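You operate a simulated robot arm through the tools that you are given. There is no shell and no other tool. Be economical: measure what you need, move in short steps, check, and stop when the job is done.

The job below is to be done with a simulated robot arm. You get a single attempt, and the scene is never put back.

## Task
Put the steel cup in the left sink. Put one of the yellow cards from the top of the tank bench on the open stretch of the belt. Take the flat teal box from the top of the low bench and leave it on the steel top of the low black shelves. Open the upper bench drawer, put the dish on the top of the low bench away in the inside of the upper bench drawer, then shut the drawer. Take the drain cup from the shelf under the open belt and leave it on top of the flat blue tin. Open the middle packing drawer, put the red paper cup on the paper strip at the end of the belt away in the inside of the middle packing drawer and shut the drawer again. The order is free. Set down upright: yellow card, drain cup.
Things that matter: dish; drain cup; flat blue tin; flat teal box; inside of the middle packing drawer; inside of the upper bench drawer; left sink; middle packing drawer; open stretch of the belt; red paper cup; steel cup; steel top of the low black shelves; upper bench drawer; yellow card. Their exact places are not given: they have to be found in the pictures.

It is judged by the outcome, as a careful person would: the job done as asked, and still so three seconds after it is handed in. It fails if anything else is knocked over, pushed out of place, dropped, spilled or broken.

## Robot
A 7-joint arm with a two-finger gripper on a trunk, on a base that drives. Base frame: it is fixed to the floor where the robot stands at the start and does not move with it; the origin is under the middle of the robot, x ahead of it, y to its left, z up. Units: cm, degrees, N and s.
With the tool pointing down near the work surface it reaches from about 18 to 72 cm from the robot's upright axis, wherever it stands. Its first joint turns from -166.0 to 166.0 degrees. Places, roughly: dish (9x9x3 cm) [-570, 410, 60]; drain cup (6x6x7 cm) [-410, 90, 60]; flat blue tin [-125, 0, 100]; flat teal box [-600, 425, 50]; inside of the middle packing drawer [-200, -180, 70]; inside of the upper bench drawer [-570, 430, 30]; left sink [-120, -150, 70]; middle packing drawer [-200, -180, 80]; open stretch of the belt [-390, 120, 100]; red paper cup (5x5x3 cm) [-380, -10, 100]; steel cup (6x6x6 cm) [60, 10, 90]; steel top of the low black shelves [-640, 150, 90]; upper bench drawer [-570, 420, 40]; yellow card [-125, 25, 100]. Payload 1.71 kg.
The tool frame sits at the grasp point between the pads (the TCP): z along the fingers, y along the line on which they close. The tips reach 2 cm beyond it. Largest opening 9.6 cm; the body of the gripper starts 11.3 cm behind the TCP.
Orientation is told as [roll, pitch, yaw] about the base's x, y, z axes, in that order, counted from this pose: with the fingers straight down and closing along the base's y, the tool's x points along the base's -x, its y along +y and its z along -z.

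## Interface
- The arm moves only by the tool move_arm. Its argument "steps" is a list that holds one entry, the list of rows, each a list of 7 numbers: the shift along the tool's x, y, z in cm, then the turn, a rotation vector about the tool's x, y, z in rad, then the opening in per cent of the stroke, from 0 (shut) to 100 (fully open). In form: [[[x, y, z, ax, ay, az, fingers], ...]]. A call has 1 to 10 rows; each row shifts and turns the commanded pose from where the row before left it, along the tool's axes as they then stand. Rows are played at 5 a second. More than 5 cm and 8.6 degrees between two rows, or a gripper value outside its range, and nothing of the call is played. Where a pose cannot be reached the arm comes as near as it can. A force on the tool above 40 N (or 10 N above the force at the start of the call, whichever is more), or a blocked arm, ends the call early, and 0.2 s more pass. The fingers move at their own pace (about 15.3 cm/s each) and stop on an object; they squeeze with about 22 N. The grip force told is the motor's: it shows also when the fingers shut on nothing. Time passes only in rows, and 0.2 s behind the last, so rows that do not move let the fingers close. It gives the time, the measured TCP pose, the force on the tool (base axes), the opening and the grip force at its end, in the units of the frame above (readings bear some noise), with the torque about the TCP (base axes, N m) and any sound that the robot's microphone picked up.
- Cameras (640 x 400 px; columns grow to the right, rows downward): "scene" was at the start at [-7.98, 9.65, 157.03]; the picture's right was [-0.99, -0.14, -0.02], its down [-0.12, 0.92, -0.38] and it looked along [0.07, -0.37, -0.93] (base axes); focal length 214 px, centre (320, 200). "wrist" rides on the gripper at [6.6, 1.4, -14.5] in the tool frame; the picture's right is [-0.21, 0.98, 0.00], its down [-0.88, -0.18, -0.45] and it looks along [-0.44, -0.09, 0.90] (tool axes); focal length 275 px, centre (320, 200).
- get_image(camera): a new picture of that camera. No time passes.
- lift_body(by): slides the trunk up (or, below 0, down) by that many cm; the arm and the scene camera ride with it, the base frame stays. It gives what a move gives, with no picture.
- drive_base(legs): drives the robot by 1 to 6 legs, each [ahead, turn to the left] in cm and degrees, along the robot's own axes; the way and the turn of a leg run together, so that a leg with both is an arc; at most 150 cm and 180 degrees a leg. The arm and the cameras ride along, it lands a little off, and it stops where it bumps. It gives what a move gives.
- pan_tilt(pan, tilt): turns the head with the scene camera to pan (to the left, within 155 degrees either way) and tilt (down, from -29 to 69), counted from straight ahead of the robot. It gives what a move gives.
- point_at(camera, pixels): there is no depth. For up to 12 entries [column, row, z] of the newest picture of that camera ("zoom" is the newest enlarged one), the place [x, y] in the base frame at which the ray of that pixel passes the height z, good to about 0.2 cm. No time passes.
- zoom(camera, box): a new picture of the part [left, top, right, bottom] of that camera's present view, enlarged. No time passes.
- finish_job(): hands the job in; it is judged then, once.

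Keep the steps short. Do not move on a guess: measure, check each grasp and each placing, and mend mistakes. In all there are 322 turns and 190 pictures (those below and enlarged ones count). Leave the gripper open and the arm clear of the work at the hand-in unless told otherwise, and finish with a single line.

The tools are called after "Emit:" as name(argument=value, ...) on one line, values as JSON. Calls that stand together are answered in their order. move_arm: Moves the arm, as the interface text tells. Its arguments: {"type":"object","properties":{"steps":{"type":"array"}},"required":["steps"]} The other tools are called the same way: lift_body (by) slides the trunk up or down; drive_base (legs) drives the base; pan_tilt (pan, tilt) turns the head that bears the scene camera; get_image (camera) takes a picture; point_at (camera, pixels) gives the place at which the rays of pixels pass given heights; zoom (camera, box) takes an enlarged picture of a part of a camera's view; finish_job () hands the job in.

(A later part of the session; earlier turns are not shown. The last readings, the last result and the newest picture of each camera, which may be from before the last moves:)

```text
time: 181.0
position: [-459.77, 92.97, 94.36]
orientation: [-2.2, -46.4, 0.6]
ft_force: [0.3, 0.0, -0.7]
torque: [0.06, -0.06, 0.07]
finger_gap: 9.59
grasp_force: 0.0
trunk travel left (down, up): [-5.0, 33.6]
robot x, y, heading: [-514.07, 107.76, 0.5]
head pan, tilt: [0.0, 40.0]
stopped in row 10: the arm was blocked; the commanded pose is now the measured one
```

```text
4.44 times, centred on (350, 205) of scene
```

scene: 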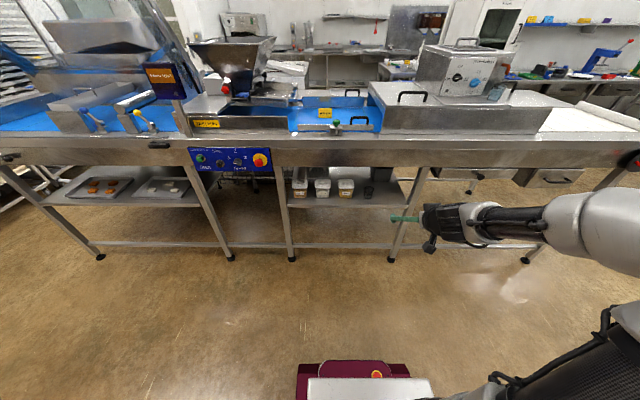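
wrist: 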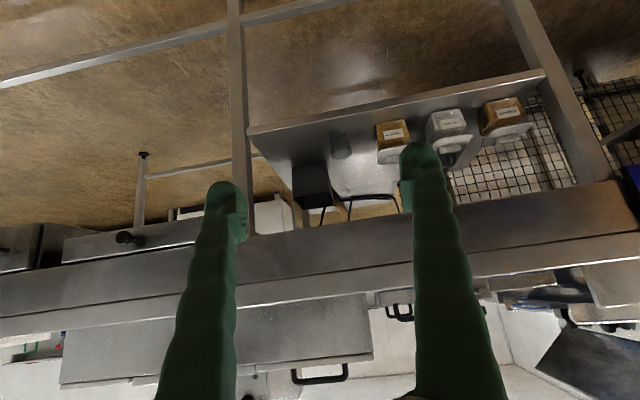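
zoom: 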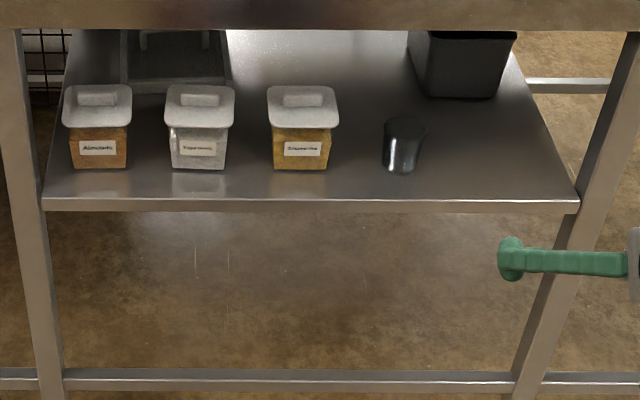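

Emit:
point_at(camera="zoom", pixels=[[400, 165, 52], [400, 165, 55], [400, 165, 58], [405, 127, 58], [405, 127, 61], [405, 127, 64], [310, 203, 50], [310, 203, 55], [330, 160, 55], [310, 28, 80], [310, 28, 85]])

Emit:
point_at(camera="wrist", pixels=[[339.3, 132.5, 52], [339.3, 132.5, 55], [339.3, 132.5, 58], [341.8, 154.2, 58], [341.8, 154.2, 61], [341.8, 154.2, 64], [332, 115, 55], [332, 115, 50], [385, 147, 55]])

```text
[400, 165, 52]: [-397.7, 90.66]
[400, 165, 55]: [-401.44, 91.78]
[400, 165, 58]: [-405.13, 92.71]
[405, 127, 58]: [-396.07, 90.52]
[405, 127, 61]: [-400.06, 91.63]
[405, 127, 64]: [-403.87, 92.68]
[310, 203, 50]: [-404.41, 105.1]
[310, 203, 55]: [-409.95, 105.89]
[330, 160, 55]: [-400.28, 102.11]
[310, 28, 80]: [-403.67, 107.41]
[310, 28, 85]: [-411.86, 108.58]
```

```text
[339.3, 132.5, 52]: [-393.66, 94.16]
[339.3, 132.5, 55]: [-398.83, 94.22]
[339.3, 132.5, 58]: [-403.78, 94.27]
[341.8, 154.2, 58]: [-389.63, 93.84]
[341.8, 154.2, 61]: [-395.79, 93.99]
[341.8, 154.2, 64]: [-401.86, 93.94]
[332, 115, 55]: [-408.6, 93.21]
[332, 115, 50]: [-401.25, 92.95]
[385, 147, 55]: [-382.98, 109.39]
```

Intersecting both views: cup at (-408, 94), shelf z≈60, rim ≈67, shelf edge x≈-414. I lower the tilted tool to cup height in free space.

Emit:
move_arm(steps=[[[3.08, 0, 2.93, 0, 0, 0, 85], [3.08, 0, 2.93, 0, 0, 0, 85], [3.08, 0, 2.93, 0, 0, 0, 85], [3.08, 0, 2.93, 0, 0, 0, 85], [3.08, 0, 2.93, 0, 0, 0, 85], [3.08, 0, 2.93, 0, 0, 0, 85], [3.08, 0, 2.93, 0, 0, 0, 85]]])

Emit:
get_image(camera="wrist")

```text
time: 182.6
position: [-459.46, 92.39, 64.01]
orientation: [-1.9, -46.1, 0.5]
ft_force: [0.1, 0.7, -0.3]
torque: [0.02, -0.02, -0.01]
finger_gap: 8.16
grasp_force: 0.1
trunk travel left (down, up): [-5.0, 33.6]
robot x, y, heading: [-514.42, 107.44, 0.1]
head pan, tilt: [0.0, 40.0]
```

```text
116 pictures are left
```

wrist: 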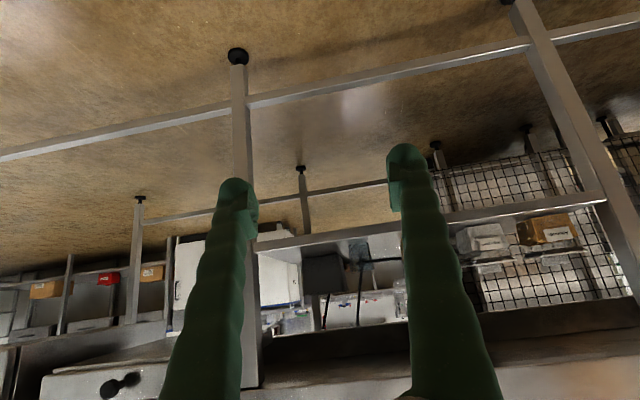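

Emit:
move_arm(steps=[[[-1.8, 1.2, -1.7, 0, 0, 0, 85]]])

Emit:
drive_base(legs=[[38, 0]])

Emit:
get_image(camera="wrist")

Emit:
get_image(camera="scene")

```text
time: 183.0
position: [-459.38, 93.71, 66.64]
orientation: [-1.9, -46.1, 0.5]
ft_force: [-0.5, -0.8, 0.4]
torque: [0.01, 0.0, 0.01]
finger_gap: 8.15
grasp_force: 0.1
trunk travel left (down, up): [-5.0, 33.6]
robot x, y, heading: [-514.05, 107.87, 0.2]
head pan, tilt: [0.0, 40.0]
```

```text
time: 185.5
position: [-421.97, 93.86, 66.62]
orientation: [-2.0, -46.1, 0.5]
ft_force: [0.5, -0.4, 0.1]
torque: [0.0, 0.0, 0.0]
finger_gap: 8.18
grasp_force: 0.1
trunk travel left (down, up): [-5.0, 33.6]
robot x, y, heading: [-476.79, 107.78, 0.3]
head pan, tilt: [0.0, 40.0]
```

```text
115 pictures are left
```

wrist: 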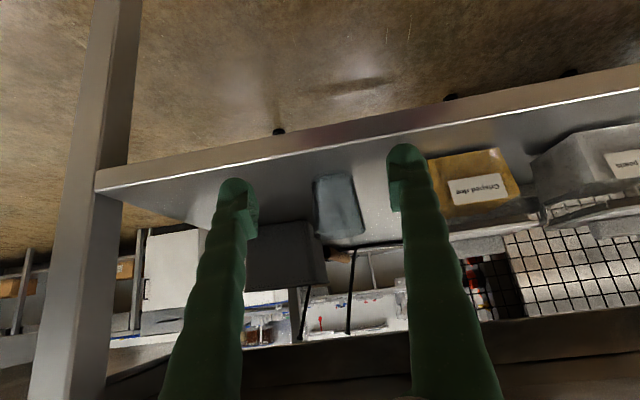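

```text
114 pictures are left
```

scene: 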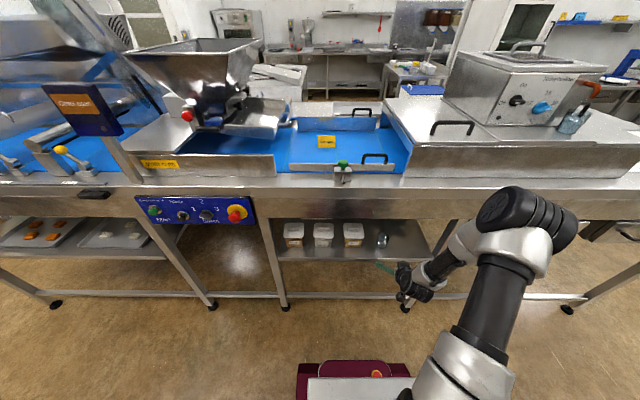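

Emit:
point_at(camera="wrist", pixels=[[429, 160, 60], [445, 210, 66], [338, 208, 63.5], [340, 232, 67]])

Emit:
move_arm(steps=[[[-3.12, 0.3, 3.24, 0, 0, 0, 85], [-3.12, 0, 3.24, 0, 0, 0, 85]]])

Emit:
get_image(camera="wrist")

```text
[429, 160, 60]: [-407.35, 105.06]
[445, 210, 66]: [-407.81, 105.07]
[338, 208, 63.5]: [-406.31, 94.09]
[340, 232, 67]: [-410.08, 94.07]
```

```text
time: 186.1
position: [-413.98, 94.48, 67.59]
orientation: [-1.8, -47.0, 0.6]
ft_force: [0.0, 0.2, -0.4]
torque: [-0.01, 0.0, 0.02]
finger_gap: 8.17
grasp_force: 0.0
trunk travel left (down, up): [-5.0, 33.6]
robot x, y, heading: [-476.74, 107.81, 0.0]
head pan, tilt: [0.0, 40.0]
```

```text
113 pictures are left
```

wrist: 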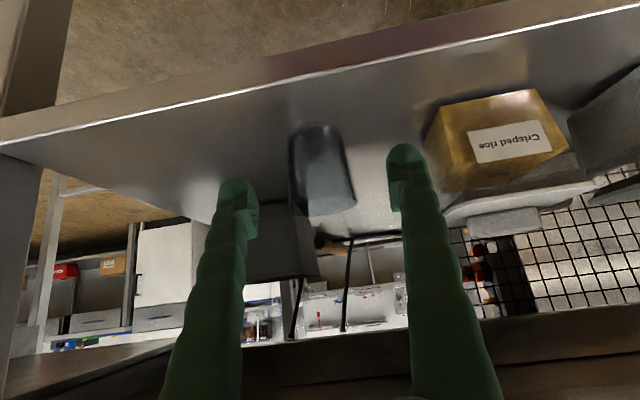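

Emit:
move_arm(steps=[[[1.8, 0, 1.73, 0, 0, 0, 85]]])

Emit:
drive_base(legs=[[5.5, 0]])

Emit:
get_image(camera="wrist")

```text
time: 186.5
position: [-413.88, 94.18, 65.01]
orientation: [-2.1, -47.0, 0.6]
ft_force: [-0.7, 0.1, 1.1]
torque: [0.01, -0.03, 0.02]
finger_gap: 8.15
grasp_force: 0.0
trunk travel left (down, up): [-5.0, 33.6]
robot x, y, heading: [-476.93, 107.63, 0.2]
head pan, tilt: [0.0, 40.0]
```

```text
time: 187.5
position: [-408.56, 94.19, 64.94]
orientation: [-1.9, -46.9, 0.5]
ft_force: [0.4, 0.7, 0.4]
torque: [0.02, 0.01, -0.01]
finger_gap: 8.17
grasp_force: 0.0
trunk travel left (down, up): [-5.0, 33.6]
robot x, y, heading: [-471.52, 107.79, 0.3]
head pan, tilt: [0.0, 40.0]
```

```text
112 pictures are left
```

wrist: 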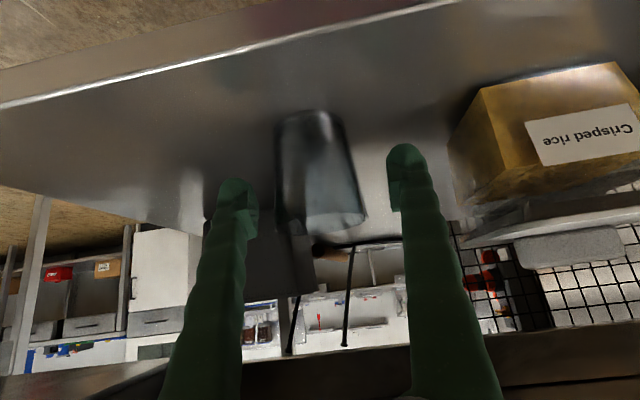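

The cup is about 2–3 cm farther. I advance a bit more and re-look.

Emit:
move_arm(steps=[[[-1.08, 0, 2.0, 0, 0, 0, 85], [0, 0, 0, 0, 0, 0, 85]]])

Emit:
get_image(camera="wrist")

```text
time: 188.1
position: [-406.89, 94.09, 64.91]
orientation: [-1.8, -47.4, 0.5]
ft_force: [-0.4, 0.1, 0.0]
torque: [0.0, -0.02, -0.02]
finger_gap: 8.17
grasp_force: 0.1
trunk travel left (down, up): [-5.0, 33.6]
robot x, y, heading: [-471.14, 107.79, 0.3]
head pan, tilt: [0.0, 40.0]
```

```text
111 pictures are left
```

wrist: 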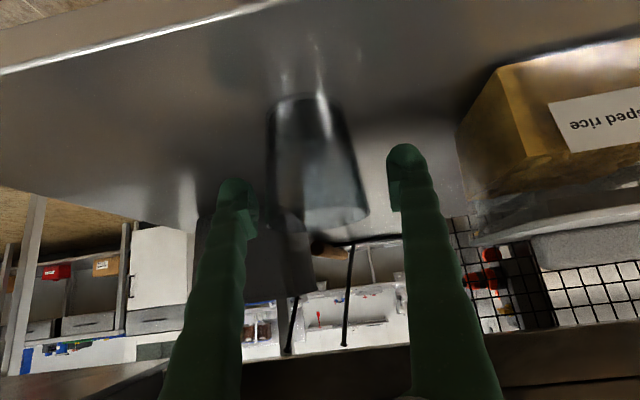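

Emit:
move_arm(steps=[[[1.37, 0, 1.31, 0, 0, 0, 85], [0, 0, 0, 0, 0, 0, 85]]])

Emit:
drive_base(legs=[[1.8, 0]])

Emit:
get_image(camera="wrist")

```text
time: 188.7
position: [-406.59, 94.12, 62.91]
orientation: [-2.1, -47.4, 0.6]
ft_force: [0.3, -0.6, 0.2]
torque: [0.01, -0.01, -0.02]
finger_gap: 8.17
grasp_force: 0.0
trunk travel left (down, up): [-5.0, 33.6]
robot x, y, heading: [-471.4, 107.7, 0.4]
head pan, tilt: [0.0, 40.0]
```

```text
time: 189.5
position: [-404.87, 94.18, 62.96]
orientation: [-1.9, -47.4, 0.4]
ft_force: [0.0, -0.4, 0.9]
torque: [-0.01, -0.04, -0.02]
finger_gap: 8.17
grasp_force: 0.1
trunk travel left (down, up): [-5.0, 33.6]
robot x, y, heading: [-469.87, 107.64, 0.5]
head pan, tilt: [0.0, 40.0]
```

```text
110 pictures are left
```

wrist: 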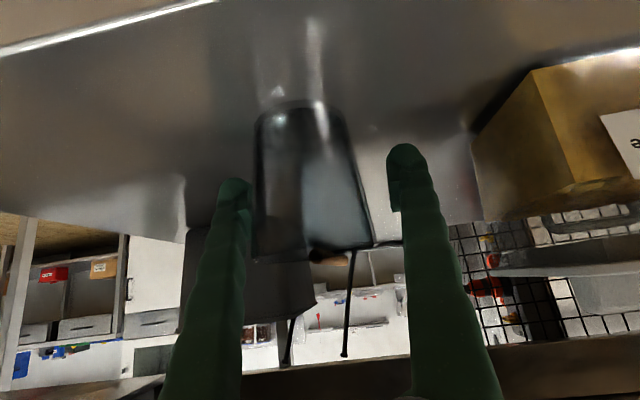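

Cup now between the pads, slightly left. I shift 0.6 cm and close.

Emit:
move_arm(steps=[[[0, -0.6, 0, 0, 0, 0, 85], [0, 0, 0, 0, 0, 0, 40], [0, 0, 0, 0, 0, 0, 0], [0, 0, 0, 0, 0, 0, 0], [0, 0, 0, 0, 0, 0, 0]]])

Emit:
get_image(camera="wrist")

```text
time: 190.7
position: [-405.69, 93.67, 63.95]
orientation: [-1.9, -48.3, 0.5]
ft_force: [0.2, -0.9, 0.2]
torque: [0.01, 0.03, -0.04]
finger_gap: 6.14
grasp_force: 21.7
trunk travel left (down, up): [-5.0, 33.6]
robot x, y, heading: [-469.49, 107.61, 0.2]
head pan, tilt: [0.0, 40.0]
```

```text
109 pictures are left
```

wrist: 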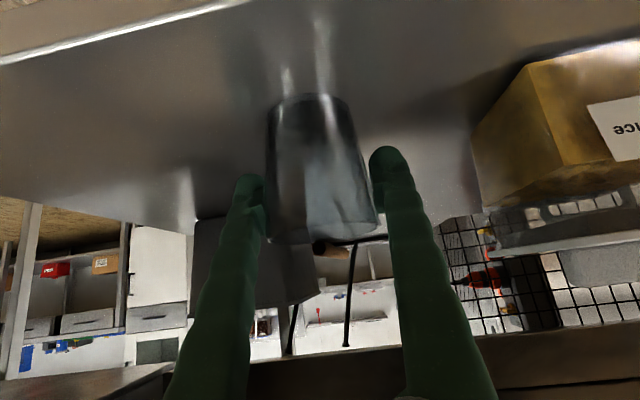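

Gripped (6.1 cm). I lift 3 cm and back out.

Emit:
move_arm(steps=[[[-1.1, 0, -1.0, 0, 0, 0, 0], [-1.1, 0, -1.0, 0, 0, 0, 0]]])

Emit:
get_image(camera="wrist")

```text
time: 191.3
position: [-405.84, 93.77, 66.93]
orientation: [-1.9, -48.3, 0.4]
ft_force: [0.4, -0.6, -0.8]
torque: [0.01, -0.03, -0.02]
finger_gap: 6.16
grasp_force: 21.8
trunk travel left (down, up): [-5.0, 33.6]
robot x, y, heading: [-469.88, 107.96, 0.3]
head pan, tilt: [0.0, 40.0]
```

```text
108 pictures are left
```

wrist: 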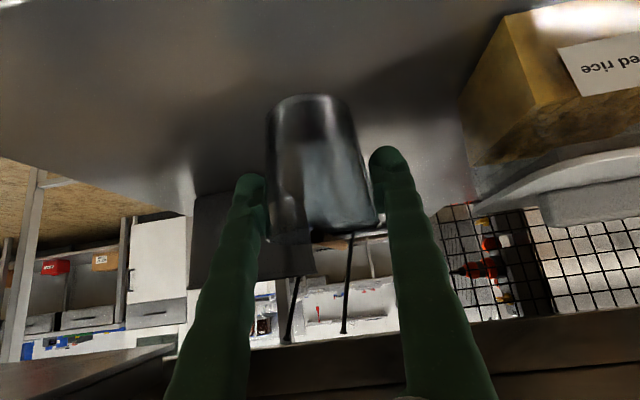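

Held upright. I back out, raise the trunk, and pull the arm in and up.

Emit:
drive_base(legs=[[-42, 0]])

Emit:
lift_body(by=15)

Emit:
move_arm(steps=[[[-2.4, 0, -4.2, 0, 0, 0, 0], [-2.4, 0, -4.2, 0, 0, 0, 0], [-2.4, 0, -4.2, 0, 0, 0, 0], [-2.4, 0, -4.2, 0, 0, 0, 0], [-2.4, 0, -4.2, 0, 0, 0, 0], [-2.4, 0, -4.2, 0, 0, 0, 0]]])

Emit:
get_image(camera="wrist")

Emit:
get_image(camera="scene")

```text
time: 194.0
position: [-448.02, 93.2, 66.83]
orientation: [-1.8, -48.2, 0.3]
ft_force: [0.5, 0.4, -0.3]
torque: [0.02, 0.0, -0.02]
finger_gap: 6.16
grasp_force: 21.9
trunk travel left (down, up): [-5.0, 33.6]
robot x, y, heading: [-511.8, 107.32, 0.0]
head pan, tilt: [0.0, 40.0]
```

```text
time: 195.7
position: [-449.06, 93.28, 82.89]
orientation: [-1.8, -49.1, 0.3]
ft_force: [-0.5, 0.2, -0.3]
torque: [0.02, -0.01, -0.02]
finger_gap: 6.14
grasp_force: 21.8
trunk travel left (down, up): [-20.0, 18.6]
robot x, y, heading: [-511.52, 107.57, 0.1]
head pan, tilt: [0.0, 40.0]
```

```text
time: 197.1
position: [-458.97, 94.13, 110.15]
orientation: [-2.1, -49.2, 0.5]
ft_force: [0.7, 0.3, -0.6]
torque: [-0.03, -0.03, -0.07]
finger_gap: 6.16
grasp_force: 21.3
trunk travel left (down, up): [-20.0, 18.6]
robot x, y, heading: [-512.18, 107.11, 0.3]
head pan, tilt: [0.0, 40.0]
```

```text
107 pictures are left
```

wrist: 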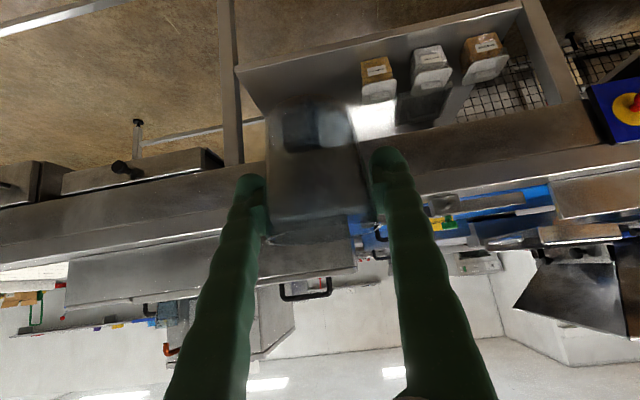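

```text
106 pictures are left
```

scene: 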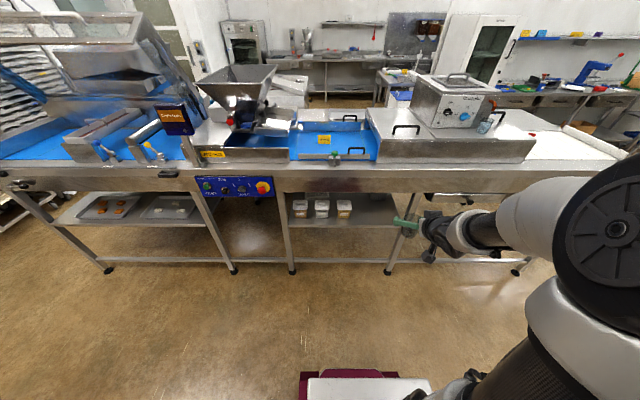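

Holding fine. I drive back around the table end toward the tank bench.

Emit:
drive_base(legs=[[0, -79.2], [110, 0], [111, 0], [0, 79], [85, 0], [85, 0]])

```text
time: 225.7
position: [-248.31, -122.18, 109.93]
orientation: [-1.9, -49.0, 1.3]
ft_force: [0.6, -0.5, 0.0]
torque: [0.01, -0.03, -0.02]
finger_gap: 6.1
grasp_force: 22.1
trunk travel left (down, up): [-20.0, 18.6]
robot x, y, heading: [-301.34, -109.41, 0.9]
head pan, tilt: [0.0, 40.0]
```

Emit:
pan_tilt(pan=-35, tilt=30)

Emit:
get_image(camera="scene")

```text
time: 226.7
position: [-250.02, -121.92, 110.37]
orientation: [-1.8, -49.9, 1.4]
ft_force: [0.2, 0.0, -0.3]
torque: [-0.01, -0.02, -0.01]
finger_gap: 6.12
grasp_force: 21.7
trunk travel left (down, up): [-20.0, 18.6]
robot x, y, heading: [-301.68, -109.79, 1.4]
head pan, tilt: [-35.0, 30.0]
```

```text
105 pictures are left
```

scene: 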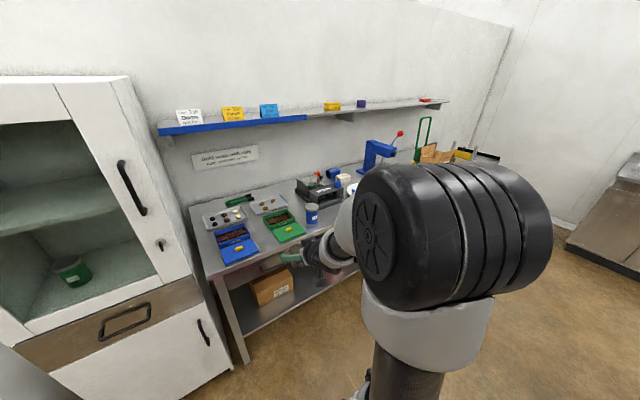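

The packing bench is along the wall there; I'll look at it later. I continue to the tank bench's +y end.

Emit:
drive_base(legs=[[0, 73.5], [94, 0], [94, 0], [0, -74.9], [118, 0]])

Emit:
pan_tilt(pan=-80, tilt=45)

Emit:
get_image(camera="scene")

```text
time: 250.6
position: [-75.96, 49.51, 110.41]
orientation: [-1.8, -49.8, -3.4]
ft_force: [-1.0, 0.6, -1.3]
torque: [-0.03, 0.02, -0.02]
finger_gap: 6.08
grasp_force: 21.9
trunk travel left (down, up): [-20.0, 18.6]
robot x, y, heading: [-126.14, 65.9, -3.8]
head pan, tilt: [-35.0, 30.0]
```

```text
time: 251.8
position: [-77.54, 49.64, 110.86]
orientation: [-1.9, -50.6, -3.3]
ft_force: [-0.2, -0.4, 0.3]
torque: [0.02, -0.02, 0.03]
finger_gap: 6.09
grasp_force: 21.7
trunk travel left (down, up): [-20.0, 18.6]
robot x, y, heading: [-126.52, 66.14, -3.5]
head pan, tilt: [-80.0, 45.0]
```

```text
104 pictures are left
```

scene: 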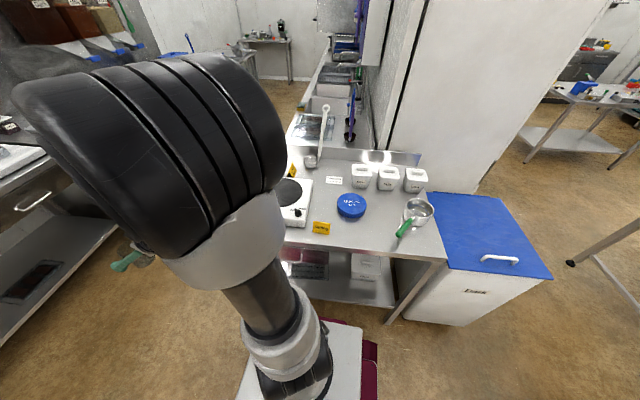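

Emit:
zoom(camera="scene", box=[270, 150, 450, 270])

Emit:
point_at(camera="scene", pixels=[[351, 204, 92], [351, 204, 94], [351, 217, 88], [402, 236, 92], [320, 233, 88], [440, 260, 88], [290, 253, 88], [390, 320, 0]])

```text
3.33 times, centred on (360, 210) of scene
```

zoom: 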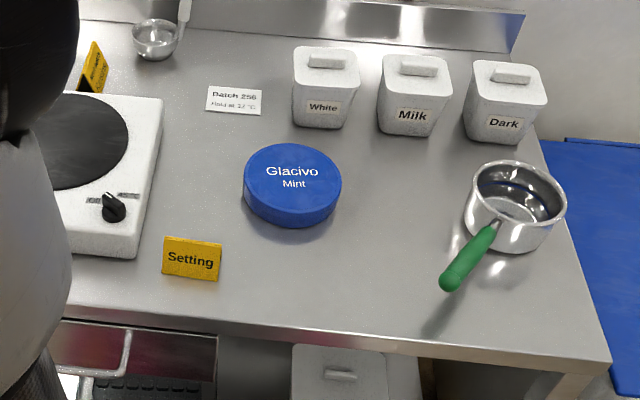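

```text
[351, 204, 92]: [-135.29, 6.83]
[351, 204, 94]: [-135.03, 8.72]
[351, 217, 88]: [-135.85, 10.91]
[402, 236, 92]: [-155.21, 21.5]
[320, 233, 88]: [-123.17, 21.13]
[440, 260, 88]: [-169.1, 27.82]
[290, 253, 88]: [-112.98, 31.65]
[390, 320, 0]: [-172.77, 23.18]
```

Tin at about (-135, 7.5). I need to face -y; to keep base corners off the bench legs I go forward and reverse in an arc.

Emit:
drive_base(legs=[[33, 0], [-30, -44], [-20, -42.5]])

Emit:
pan_tilt(pan=0, tilt=45)

Emit:
get_image(camera="scene")

```text
time: 258.8
position: [-140.81, 45.2, 110.84]
orientation: [-1.9, -50.7, -90.6]
ft_force: [0.2, 0.2, -0.4]
torque: [-0.03, 0.0, 0.01]
finger_gap: 6.06
grasp_force: 22.6
trunk travel left (down, up): [-20.0, 18.6]
robot x, y, heading: [-126.71, 94.98, -90.9]
head pan, tilt: [-80.0, 45.0]
```

```text
time: 260.3
position: [-140.46, 46.74, 111.35]
orientation: [-1.7, -51.4, -90.6]
ft_force: [0.1, -0.2, -0.1]
torque: [-0.03, 0.04, 0.0]
finger_gap: 6.08
grasp_force: 22.0
trunk travel left (down, up): [-20.0, 18.6]
robot x, y, heading: [-127.14, 94.81, -91.0]
head pan, tilt: [0.0, 45.0]
```

```text
102 pictures are left
```

scene: 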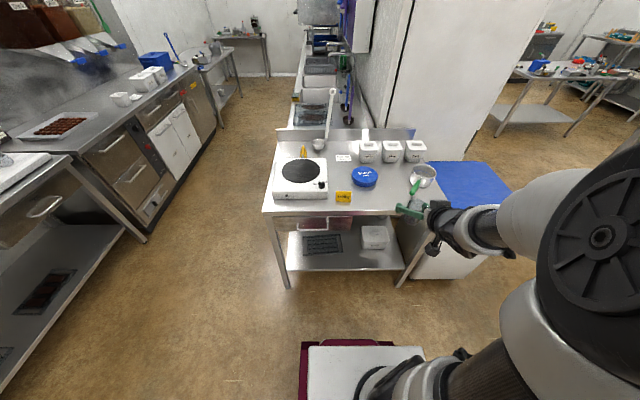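

Emit:
drive_base(legs=[[26, 0]])

Emit:
move_arm(steps=[[[0, 0, 0, 0, 0.027, 0, 0], [0, 0, 0, 0, 0.027, 0, 0]]])

Emit:
get_image(camera="scene")

Emit:
get_image(camera="wrist")

```text
time: 262.1
position: [-140.87, 23.13, 111.66]
orientation: [-1.9, -51.9, -90.1]
ft_force: [-1.0, 0.1, -0.3]
torque: [0.0, 0.01, 0.06]
finger_gap: 6.1
grasp_force: 22.2
trunk travel left (down, up): [-20.0, 18.6]
robot x, y, heading: [-127.32, 70.95, -90.5]
head pan, tilt: [0.0, 45.0]
```

```text
time: 262.7
position: [-140.66, 23.81, 111.83]
orientation: [-1.9, -49.1, -90.3]
ft_force: [0.2, 0.9, -0.1]
torque: [-0.03, 0.0, -0.02]
finger_gap: 6.07
grasp_force: 21.8
trunk travel left (down, up): [-20.0, 18.6]
robot x, y, heading: [-127.09, 71.04, -90.6]
head pan, tilt: [0.0, 45.0]
```

```text
101 pictures are left
```

scene: 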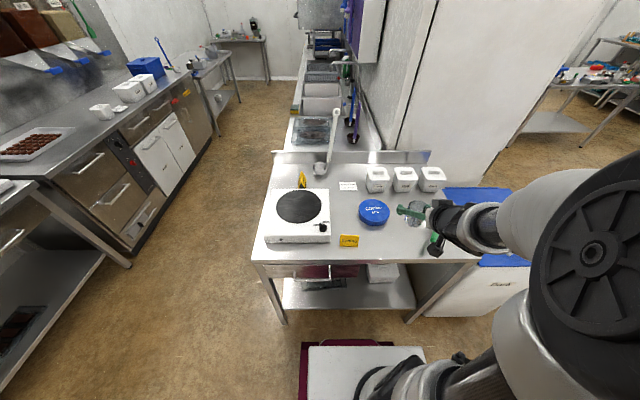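

```text
100 pictures are left
```

wrist: 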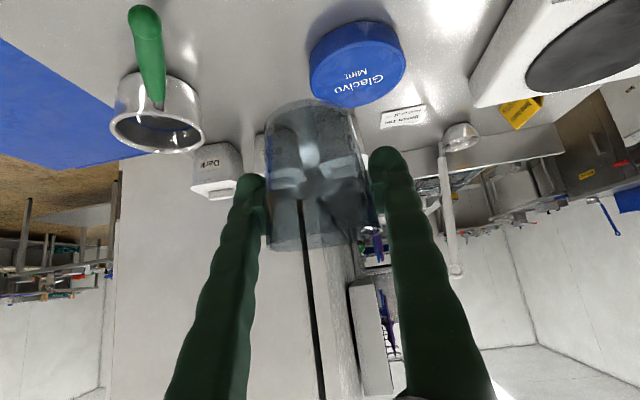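

Emit:
zoom(camera="wrist", box=[290, 0, 450, 130])

Emit:
zoom(camera="scene", box=[330, 170, 450, 250])

```text
3.08 times, centred on (370, 65) of wrist
```

zoom: 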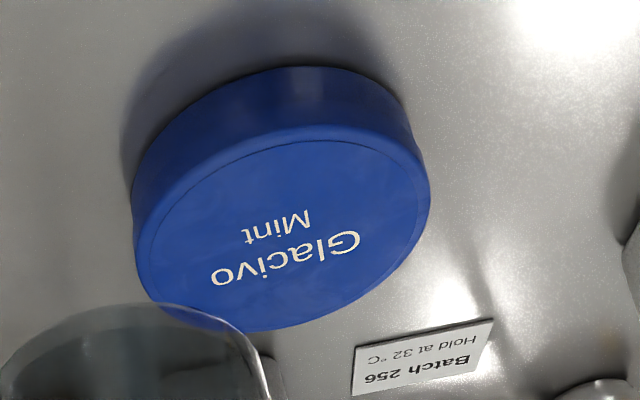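

```text
5.00 times, centred on (390, 210) of scene
```

zoom: 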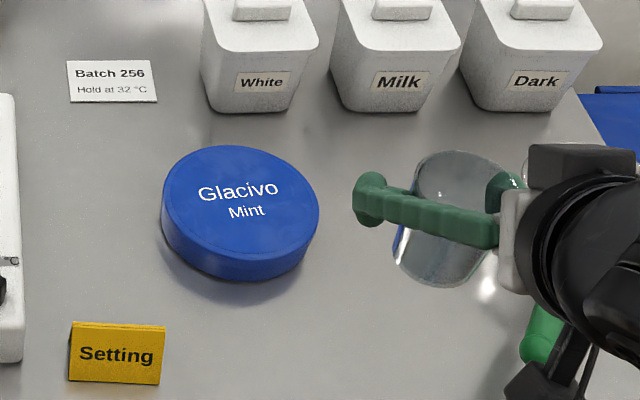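

Emit:
point_at(camera="wrist", pixels=[[358.6, 76.4, 90], [358.6, 76.4, 92], [358.6, 76.4, 94], [358.6, 76.4, 96]])

Emit:
point_at(camera="scene", pixels=[[374.2, 211.4, 90], [374.2, 211.4, 92], [374.2, 211.4, 94], [374.2, 211.4, 96], [406, 201, 112], [396, 228, 105]])

```text
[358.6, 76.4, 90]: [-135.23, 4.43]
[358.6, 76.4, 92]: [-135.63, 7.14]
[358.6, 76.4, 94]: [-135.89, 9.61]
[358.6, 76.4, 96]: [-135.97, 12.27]
```

```text
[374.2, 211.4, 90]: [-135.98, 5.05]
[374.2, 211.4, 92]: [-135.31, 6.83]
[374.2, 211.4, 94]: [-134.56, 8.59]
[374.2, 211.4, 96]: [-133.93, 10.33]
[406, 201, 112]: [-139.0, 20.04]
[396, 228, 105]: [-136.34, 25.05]
```

Tin centre (-135.4, 7.0), top z≈91.8. I move the cup over it.

Emit:
move_arm(steps=[[[-2.62, 1.33, 3.02, 0, 0, 0, 0], [-2.62, 1.33, 3.02, 0, 0, 0, 0], [-2.62, 1.33, 3.02, 0, 0, 0, 0], [-2.62, 1.33, 3.02, 0, 0, 0, 0]]])

Emit:
zoom(camera="scene", box=[310, 140, 470, 250])

Emit:
get_image(camera="wrist")

```text
time: 263.7
position: [-135.82, 7.63, 111.79]
orientation: [-2.0, -48.8, -90.2]
ft_force: [0.0, -0.9, -1.3]
torque: [0.01, -0.03, 0.04]
finger_gap: 6.08
grasp_force: 21.4
trunk travel left (down, up): [-20.0, 18.6]
robot x, y, heading: [-127.23, 70.95, -90.4]
head pan, tilt: [0.0, 45.0]
```

```text
3.64 times, centred on (390, 195) of scene
```

zoom: 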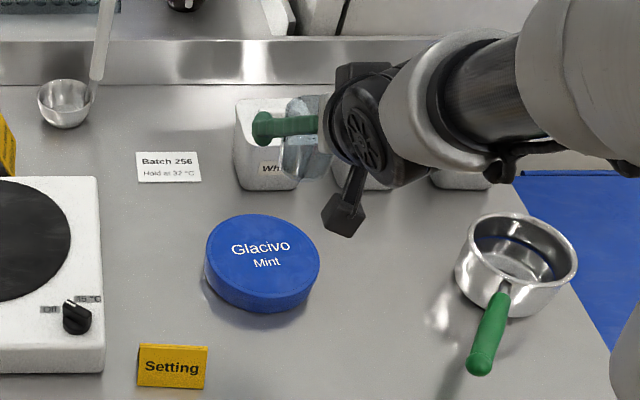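

```text
96 pictures are left
```

wrist: 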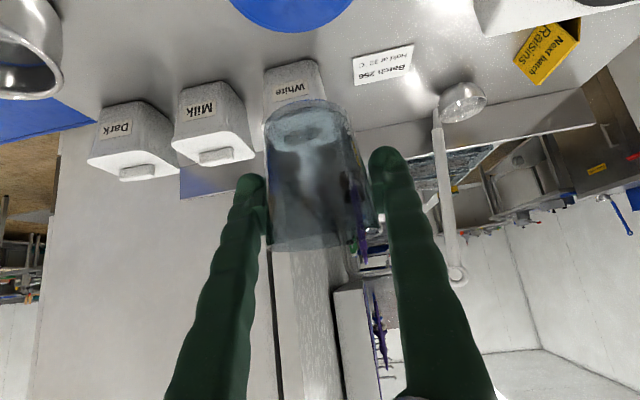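

Emit:
point_at(camera="scene", pixels=[[385.6, 170, 114], [384.5, 187, 107], [383.5, 188, 106]])

Emit:
move_arm(steps=[[[2.6, 0, 2.3, 0, 0, 0, 0], [2.6, 0, 2.3, 0, 0, 0, 0], [2.6, 0, 2.3, 0, 0, 0, 0]]])

Emit:
zoom(camera="scene", box=[310, 140, 470, 250])

```text
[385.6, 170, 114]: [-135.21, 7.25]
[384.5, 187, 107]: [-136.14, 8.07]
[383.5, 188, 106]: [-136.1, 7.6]
```

```text
time: 264.5
position: [-136.32, 7.22, 101.34]
orientation: [-1.8, -49.0, -90.4]
ft_force: [-0.8, -1.2, -0.3]
torque: [0.04, -0.01, -0.02]
finger_gap: 6.05
grasp_force: 21.6
trunk travel left (down, up): [-20.0, 18.6]
robot x, y, heading: [-127.17, 70.72, -90.6]
head pan, tilt: [0.0, 45.0]
```

```text
3.64 times, centred on (390, 195) of scene
```

zoom: 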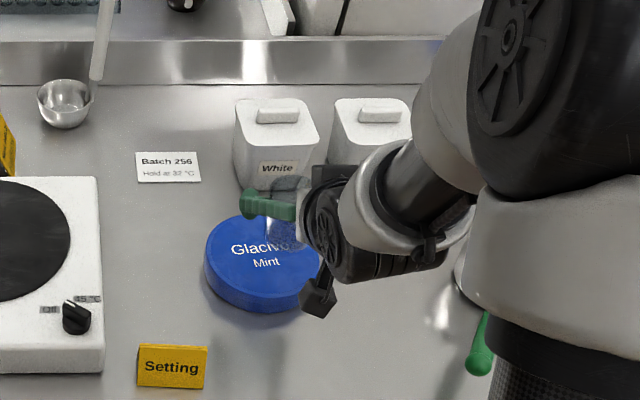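

Emit:
move_arm(steps=[[[0.75, 0.6, 0.66, 0, 0, 0, 0], [0.75, 0, 0.66, 0, 0, 0, 0], [0.6, 0, 0.53, 0, 0, 0, 0]]])

Emit:
zoom(camera="scene", box=[330, 160, 430, 240])

Emit:
get_image(camera="wrist")

```text
time: 265.3
position: [-135.75, 7.22, 98.42]
orientation: [-1.9, -49.0, -90.3]
ft_force: [-0.5, -0.2, -0.6]
torque: [-0.01, 0.02, 0.02]
finger_gap: 6.09
grasp_force: 21.9
trunk travel left (down, up): [-20.0, 18.6]
robot x, y, heading: [-127.37, 70.71, -90.6]
head pan, tilt: [0.0, 45.0]
```

```text
5.00 times, centred on (380, 200) of scene
```

zoom: 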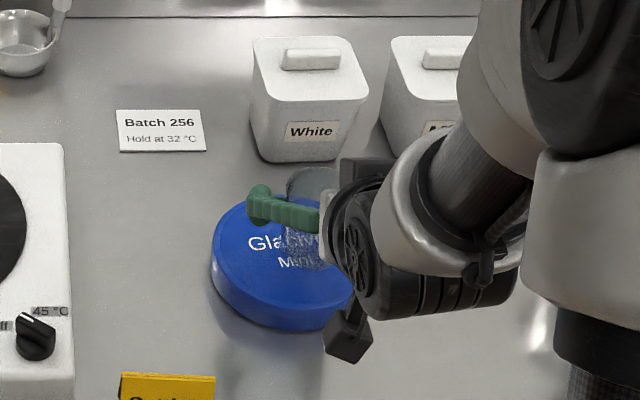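

```text
93 pictures are left
```

wrist: 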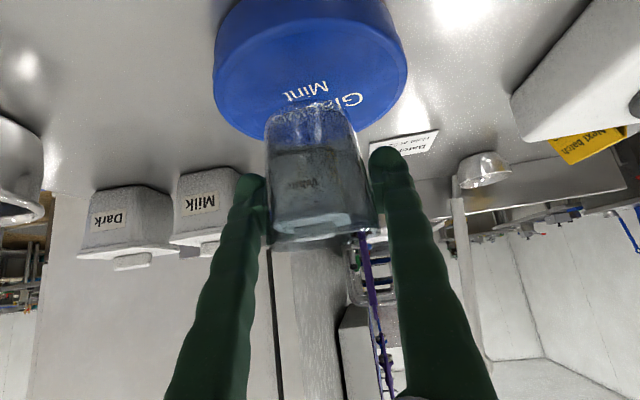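

Emit:
move_arm(steps=[[[0.45, 0, 0.4, 0, 0, 0, 0], [0.3, 0, 0.27, 0, 0, 0, 0], [0.3, 0, 0.27, 0, 0, 0, 0], [0.3, 0, 0.27, 0, 0, 0, 0]]])

```text
time: 266.3
position: [-135.62, 7.52, 96.72]
orientation: [-1.8, -49.1, -90.4]
ft_force: [0.4, -0.1, -1.1]
torque: [0.02, 0.01, 0.01]
finger_gap: 6.07
grasp_force: 22.2
trunk travel left (down, up): [-20.0, 18.6]
robot x, y, heading: [-127.04, 70.7, -90.6]
head pan, tilt: [0.0, 45.0]
```

Emit:
move_arm(steps=[[[0.3, 0, 0.27, 0, 0, 0, 0], [0.3, 0, 0.27, 0, 0, 0, 0], [0.3, 0, 0.27, 0, 0, 0, 0]]])

Emit:
get_image(camera="wrist")

```text
time: 267.1
position: [-135.71, 7.45, 95.48]
orientation: [-1.8, -49.0, -90.2]
ft_force: [-0.9, 0.0, -0.4]
torque: [-0.01, -0.04, 0.03]
finger_gap: 6.08
grasp_force: 21.9
trunk travel left (down, up): [-20.0, 18.6]
robot x, y, heading: [-127.16, 70.68, -90.7]
head pan, tilt: [0.0, 45.0]
```

```text
92 pictures are left
```

wrist: 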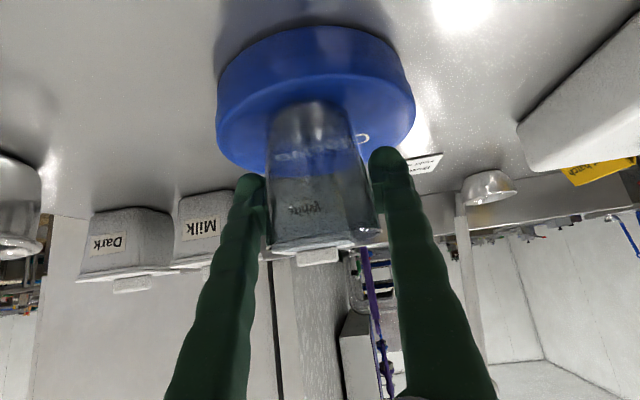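

Emit:
move_arm(steps=[[[0.3, 0, 0.27, 0, 0, 0, 0], [0.3, 0, 0.27, 0, 0, 0, 0], [0.3, 0, 0.27, 0, 0, 0, 0]]])

```text
time: 267.9
position: [-135.65, 7.39, 94.47]
orientation: [-1.8, -49.3, -90.3]
ft_force: [0.2, -4.8, 13.7]
torque: [0.13, 0.0, 0.02]
finger_gap: 5.99
grasp_force: 22.0
trunk travel left (down, up): [-20.0, 18.6]
robot x, y, heading: [-127.75, 70.77, -90.9]
head pan, tilt: [0.0, 45.0]
```

Contact. I release and withdraw along the tool axis.

Emit:
move_arm(steps=[[[-0.1, 0, -0.1, 0, 0, 0, 0], [0, 0, 0, 0, 0, 0, 30], [0, 0, 0, 0, 0, 0, 90], [0, 0, 0, 0, 0, 0, 90], [0, 0, 0, 0, 0, 0, 90]]])

Emit:
get_image(camera="wrist")

```text
time: 269.1
position: [-135.59, 7.48, 94.5]
orientation: [-1.9, -48.9, -90.3]
ft_force: [0.6, 0.8, 0.3]
torque: [-0.04, -0.02, 0.01]
finger_gap: 8.65
grasp_force: 0.1
trunk travel left (down, up): [-20.0, 18.6]
robot x, y, heading: [-127.06, 70.77, -90.6]
head pan, tilt: [0.0, 45.0]
```

```text
91 pictures are left
```

wrist: 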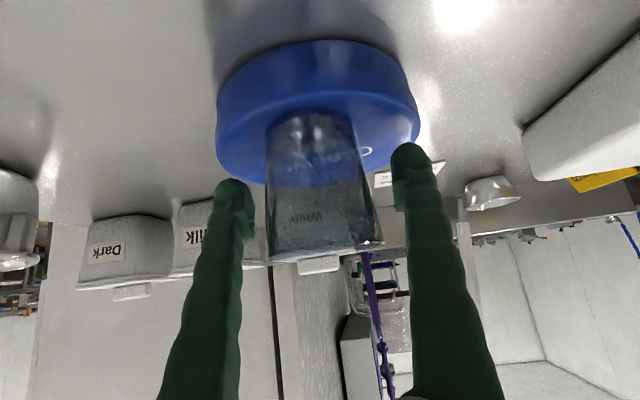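

Emit:
move_arm(steps=[[[0, 0, -2.5, 0, 0, 0, 90], [0, 0, -4, 0, 0, 0, 90], [0, 0, -4.5, 0, 0, 0, 90], [0, 0, -4.5, 0, 0, 0, 90], [-3, 0, -3, 0, 0, 0, 90]]])

Emit:
get_image(camera="wrist")

Emit:
zoom(camera="scene", box=[310, 140, 470, 250])

```text
time: 270.3
position: [-135.05, 19.57, 109.22]
orientation: [-1.9, -49.0, -90.2]
ft_force: [0.0, 0.5, -0.6]
torque: [0.0, 0.02, -0.01]
finger_gap: 8.62
grasp_force: 0.0
trunk travel left (down, up): [-20.0, 18.6]
robot x, y, heading: [-127.31, 70.97, -90.6]
head pan, tilt: [0.0, 45.0]
```

```text
90 pictures are left
```

wrist: 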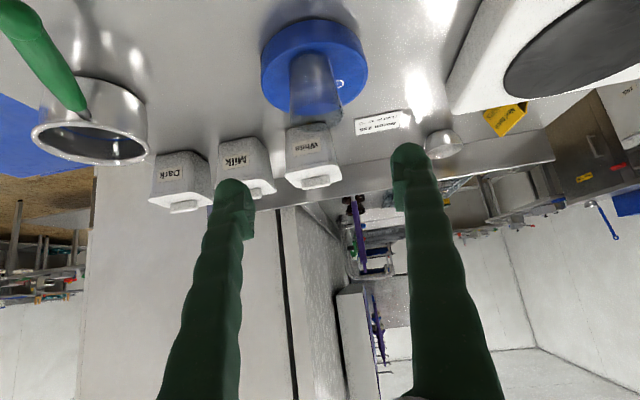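

```text
3.64 times, centred on (390, 195) of scene
```

zoom: 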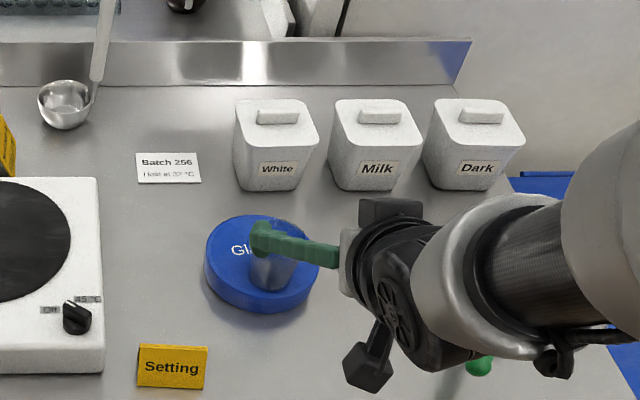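

The drain cup stands on the tin. I back off and bring the tool back to vertical.

Emit:
drive_base(legs=[[-15, 0]])

Emit:
move_arm(steps=[[[0, 0, 0, 0, 0.1425, 0, 100], [0, 0, 0, 0, 0.1425, 0, 100], [0, 0, 0, 0, 0.1425, 0, 100], [0, 0, 0, 0, 0.1425, 0, 100], [0, 0, 0, 0, 0.1425, 0, 100], [0, 0, 0, -0.033, 0.1425, 0, 100], [4, 0, -2, 0, 0, 0, 100], [4, 0, -2, 0, 0, 0, 100]]])

Emit:
drive_base(legs=[[0, -89.5], [123, 0], [0, 74.5], [94, 0], [94, 0], [0, -74.5]])

```text
time: 271.8
position: [-134.99, 33.53, 108.66]
orientation: [-1.8, -48.4, -90.1]
ft_force: [0.4, 0.9, 1.3]
torque: [-0.01, 0.03, -0.03]
finger_gap: 8.63
grasp_force: 0.0
trunk travel left (down, up): [-20.0, 18.6]
robot x, y, heading: [-127.16, 85.75, -90.2]
head pan, tilt: [0.0, 45.0]
```

```text
time: 273.6
position: [-134.44, 40.98, 112.95]
orientation: [0.7, 0.8, -91.2]
ft_force: [-0.2, 0.2, 0.0]
torque: [0.02, 0.04, -0.03]
finger_gap: 9.6
grasp_force: 0.1
trunk travel left (down, up): [-20.0, 18.6]
robot x, y, heading: [-127.49, 86.04, -90.2]
head pan, tilt: [0.0, 45.0]
```

```text
time: 302.1
position: [-333.26, -98.67, 112.86]
orientation: [0.7, 0.6, -178.7]
ft_force: [-0.3, 0.5, -0.2]
torque: [-0.02, -0.03, 0.02]
finger_gap: 9.62
grasp_force: 0.0
trunk travel left (down, up): [-20.0, 18.6]
robot x, y, heading: [-287.83, -104.77, -177.8]
head pan, tilt: [0.0, 45.0]
```

I'm at (-288,-105). I look at the packing bench behind me to the left.

Emit:
pan_tilt(pan=130, tilt=35)

Emit:
get_image(camera="scene")

```text
time: 304.2
position: [-331.54, -98.74, 113.59]
orientation: [0.7, -0.4, -178.7]
ft_force: [0.2, 0.3, 0.4]
torque: [0.03, 0.03, 0.03]
finger_gap: 9.59
grasp_force: 0.0
trunk travel left (down, up): [-20.0, 18.6]
robot x, y, heading: [-288.64, -104.26, -178.0]
head pan, tilt: [130.0, 35.0]
```

```text
88 pictures are left
```

scene: 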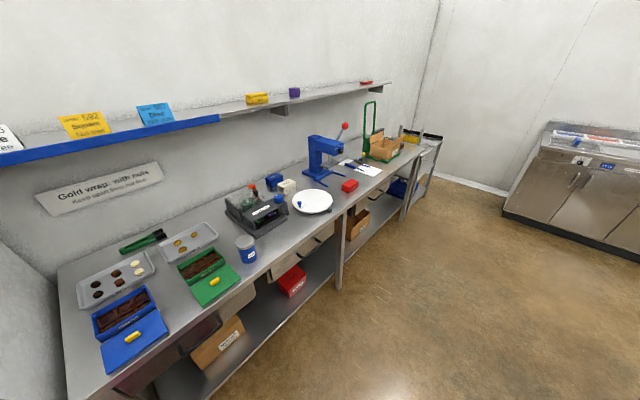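

Emit:
zoom(camera="scene", box=[60, 200, 380, 400])

Emit:
point_at(camera="scene", pixels=[[232, 290, 90], [300, 240, 90], [405, 162, 90], [110, 385, 90], [60, 275, 90], [338, 290, 0], [200, 340, 75], [290, 265, 75], [345, 225, 75]])

```text
2.00 times, centred on (220, 300) of scene
```

zoom: 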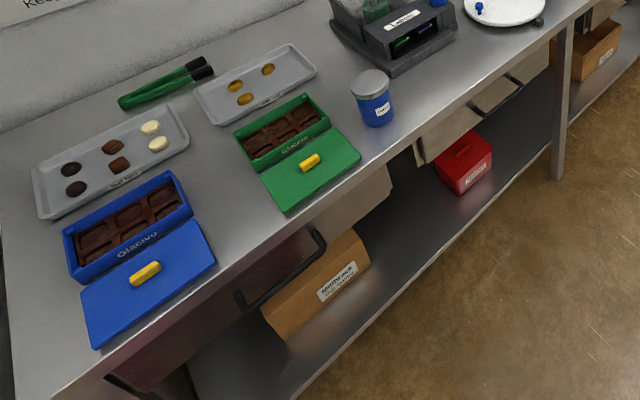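

```text
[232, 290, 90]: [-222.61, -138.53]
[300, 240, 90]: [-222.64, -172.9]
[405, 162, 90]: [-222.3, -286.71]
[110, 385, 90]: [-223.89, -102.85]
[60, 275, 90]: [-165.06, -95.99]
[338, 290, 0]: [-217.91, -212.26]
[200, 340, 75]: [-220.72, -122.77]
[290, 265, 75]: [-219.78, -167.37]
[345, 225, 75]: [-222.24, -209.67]
```

The middle drawer handle is at about y -178, bench edge x -222.5. I go face it.

Emit:
drive_base(legs=[[0, 88], [69, 0], [0, 90]])

Emit:
pan_tilt(pan=0, tilt=45)

Emit:
get_image(camera="scene")

Emit:
get_image(camera="wrist")

```text
time: 317.3
position: [-243.16, -176.31, 113.59]
orientation: [0.7, -0.3, 2.1]
ft_force: [-0.3, -0.1, -1.4]
torque: [-0.01, -0.01, 0.01]
finger_gap: 9.6
grasp_force: 0.1
trunk travel left (down, up): [-20.0, 18.6]
robot x, y, heading: [-286.85, -170.86, 3.0]
head pan, tilt: [130.0, 35.0]
```

```text
time: 319.4
position: [-244.9, -176.31, 114.24]
orientation: [0.7, -1.2, 1.9]
ft_force: [0.4, 0.5, -0.3]
torque: [-0.01, 0.01, -0.04]
finger_gap: 9.58
grasp_force: 0.0
trunk travel left (down, up): [-20.0, 18.6]
robot x, y, heading: [-286.93, -171.27, 2.8]
head pan, tilt: [0.0, 45.0]
```

```text
86 pictures are left
```

scene: 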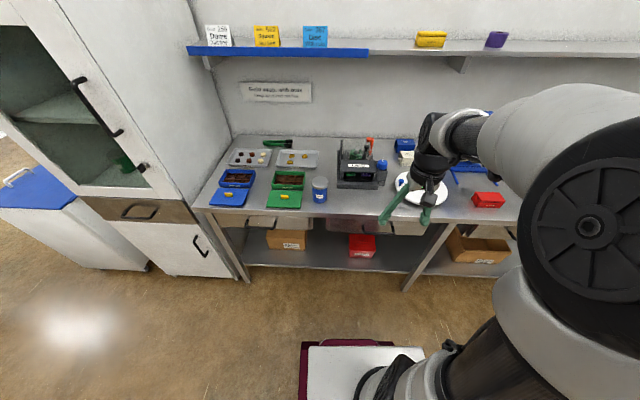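

```text
85 pictures are left
```

wrist: 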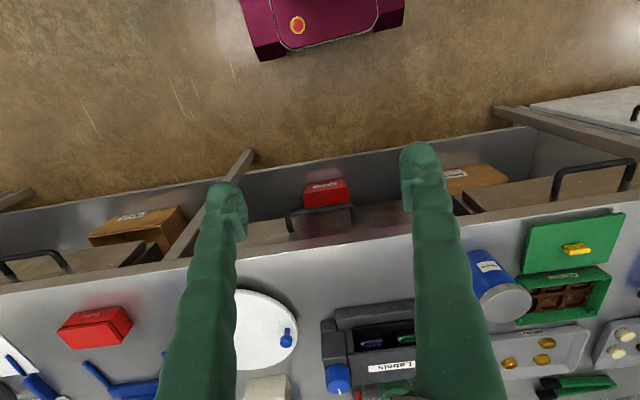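

Emit:
zoom(camera="wrist", box=[230, 150, 430, 270])

Emit:
zoom(camera="scene", box=[220, 180, 460, 290])

```text
3.20 times, centred on (330, 210) of wrist
```

zoom: 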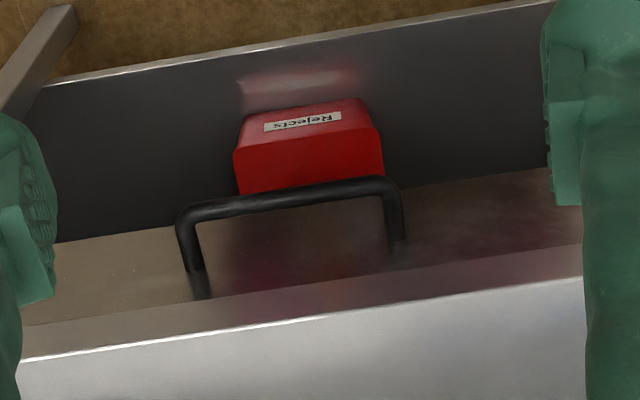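

```text
2.67 times, centred on (340, 235) of scene
```

zoom: 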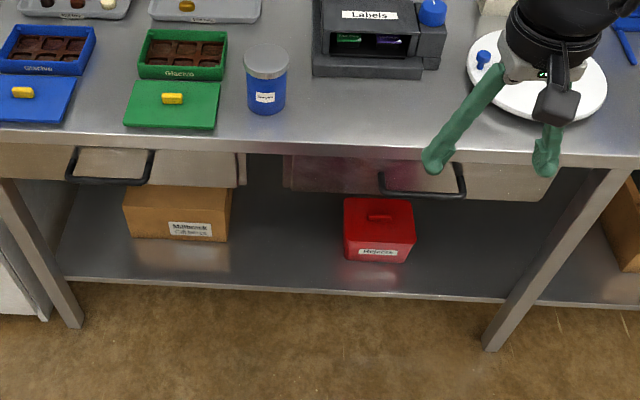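

Emit:
point_at(camera="scene", pixels=[[377.9, 232.7, 76], [377.9, 232.7, 79], [377.9, 232.7, 82], [377.9, 232.7, 85], [320, 207, 88], [362.5, 232, 80], [393.6, 233, 80]])

Emit:
point_at(camera="wrist", pixels=[[319, 210, 76], [319, 210, 79], [319, 210, 82], [319, 210, 85], [288, 213.7, 80], [350, 205.3, 80], [320, 240, 88], [320, 225, 80]])

```text
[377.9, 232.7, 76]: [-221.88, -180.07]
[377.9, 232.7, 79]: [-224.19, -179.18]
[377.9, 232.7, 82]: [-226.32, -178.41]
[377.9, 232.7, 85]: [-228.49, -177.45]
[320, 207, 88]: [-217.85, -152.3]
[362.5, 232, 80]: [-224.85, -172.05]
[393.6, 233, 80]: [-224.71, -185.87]
```

```text
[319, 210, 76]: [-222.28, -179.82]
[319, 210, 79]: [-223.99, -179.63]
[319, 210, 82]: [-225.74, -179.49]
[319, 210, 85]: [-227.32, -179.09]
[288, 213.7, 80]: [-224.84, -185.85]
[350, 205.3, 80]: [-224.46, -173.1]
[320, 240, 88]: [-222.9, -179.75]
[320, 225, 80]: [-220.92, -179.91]
```

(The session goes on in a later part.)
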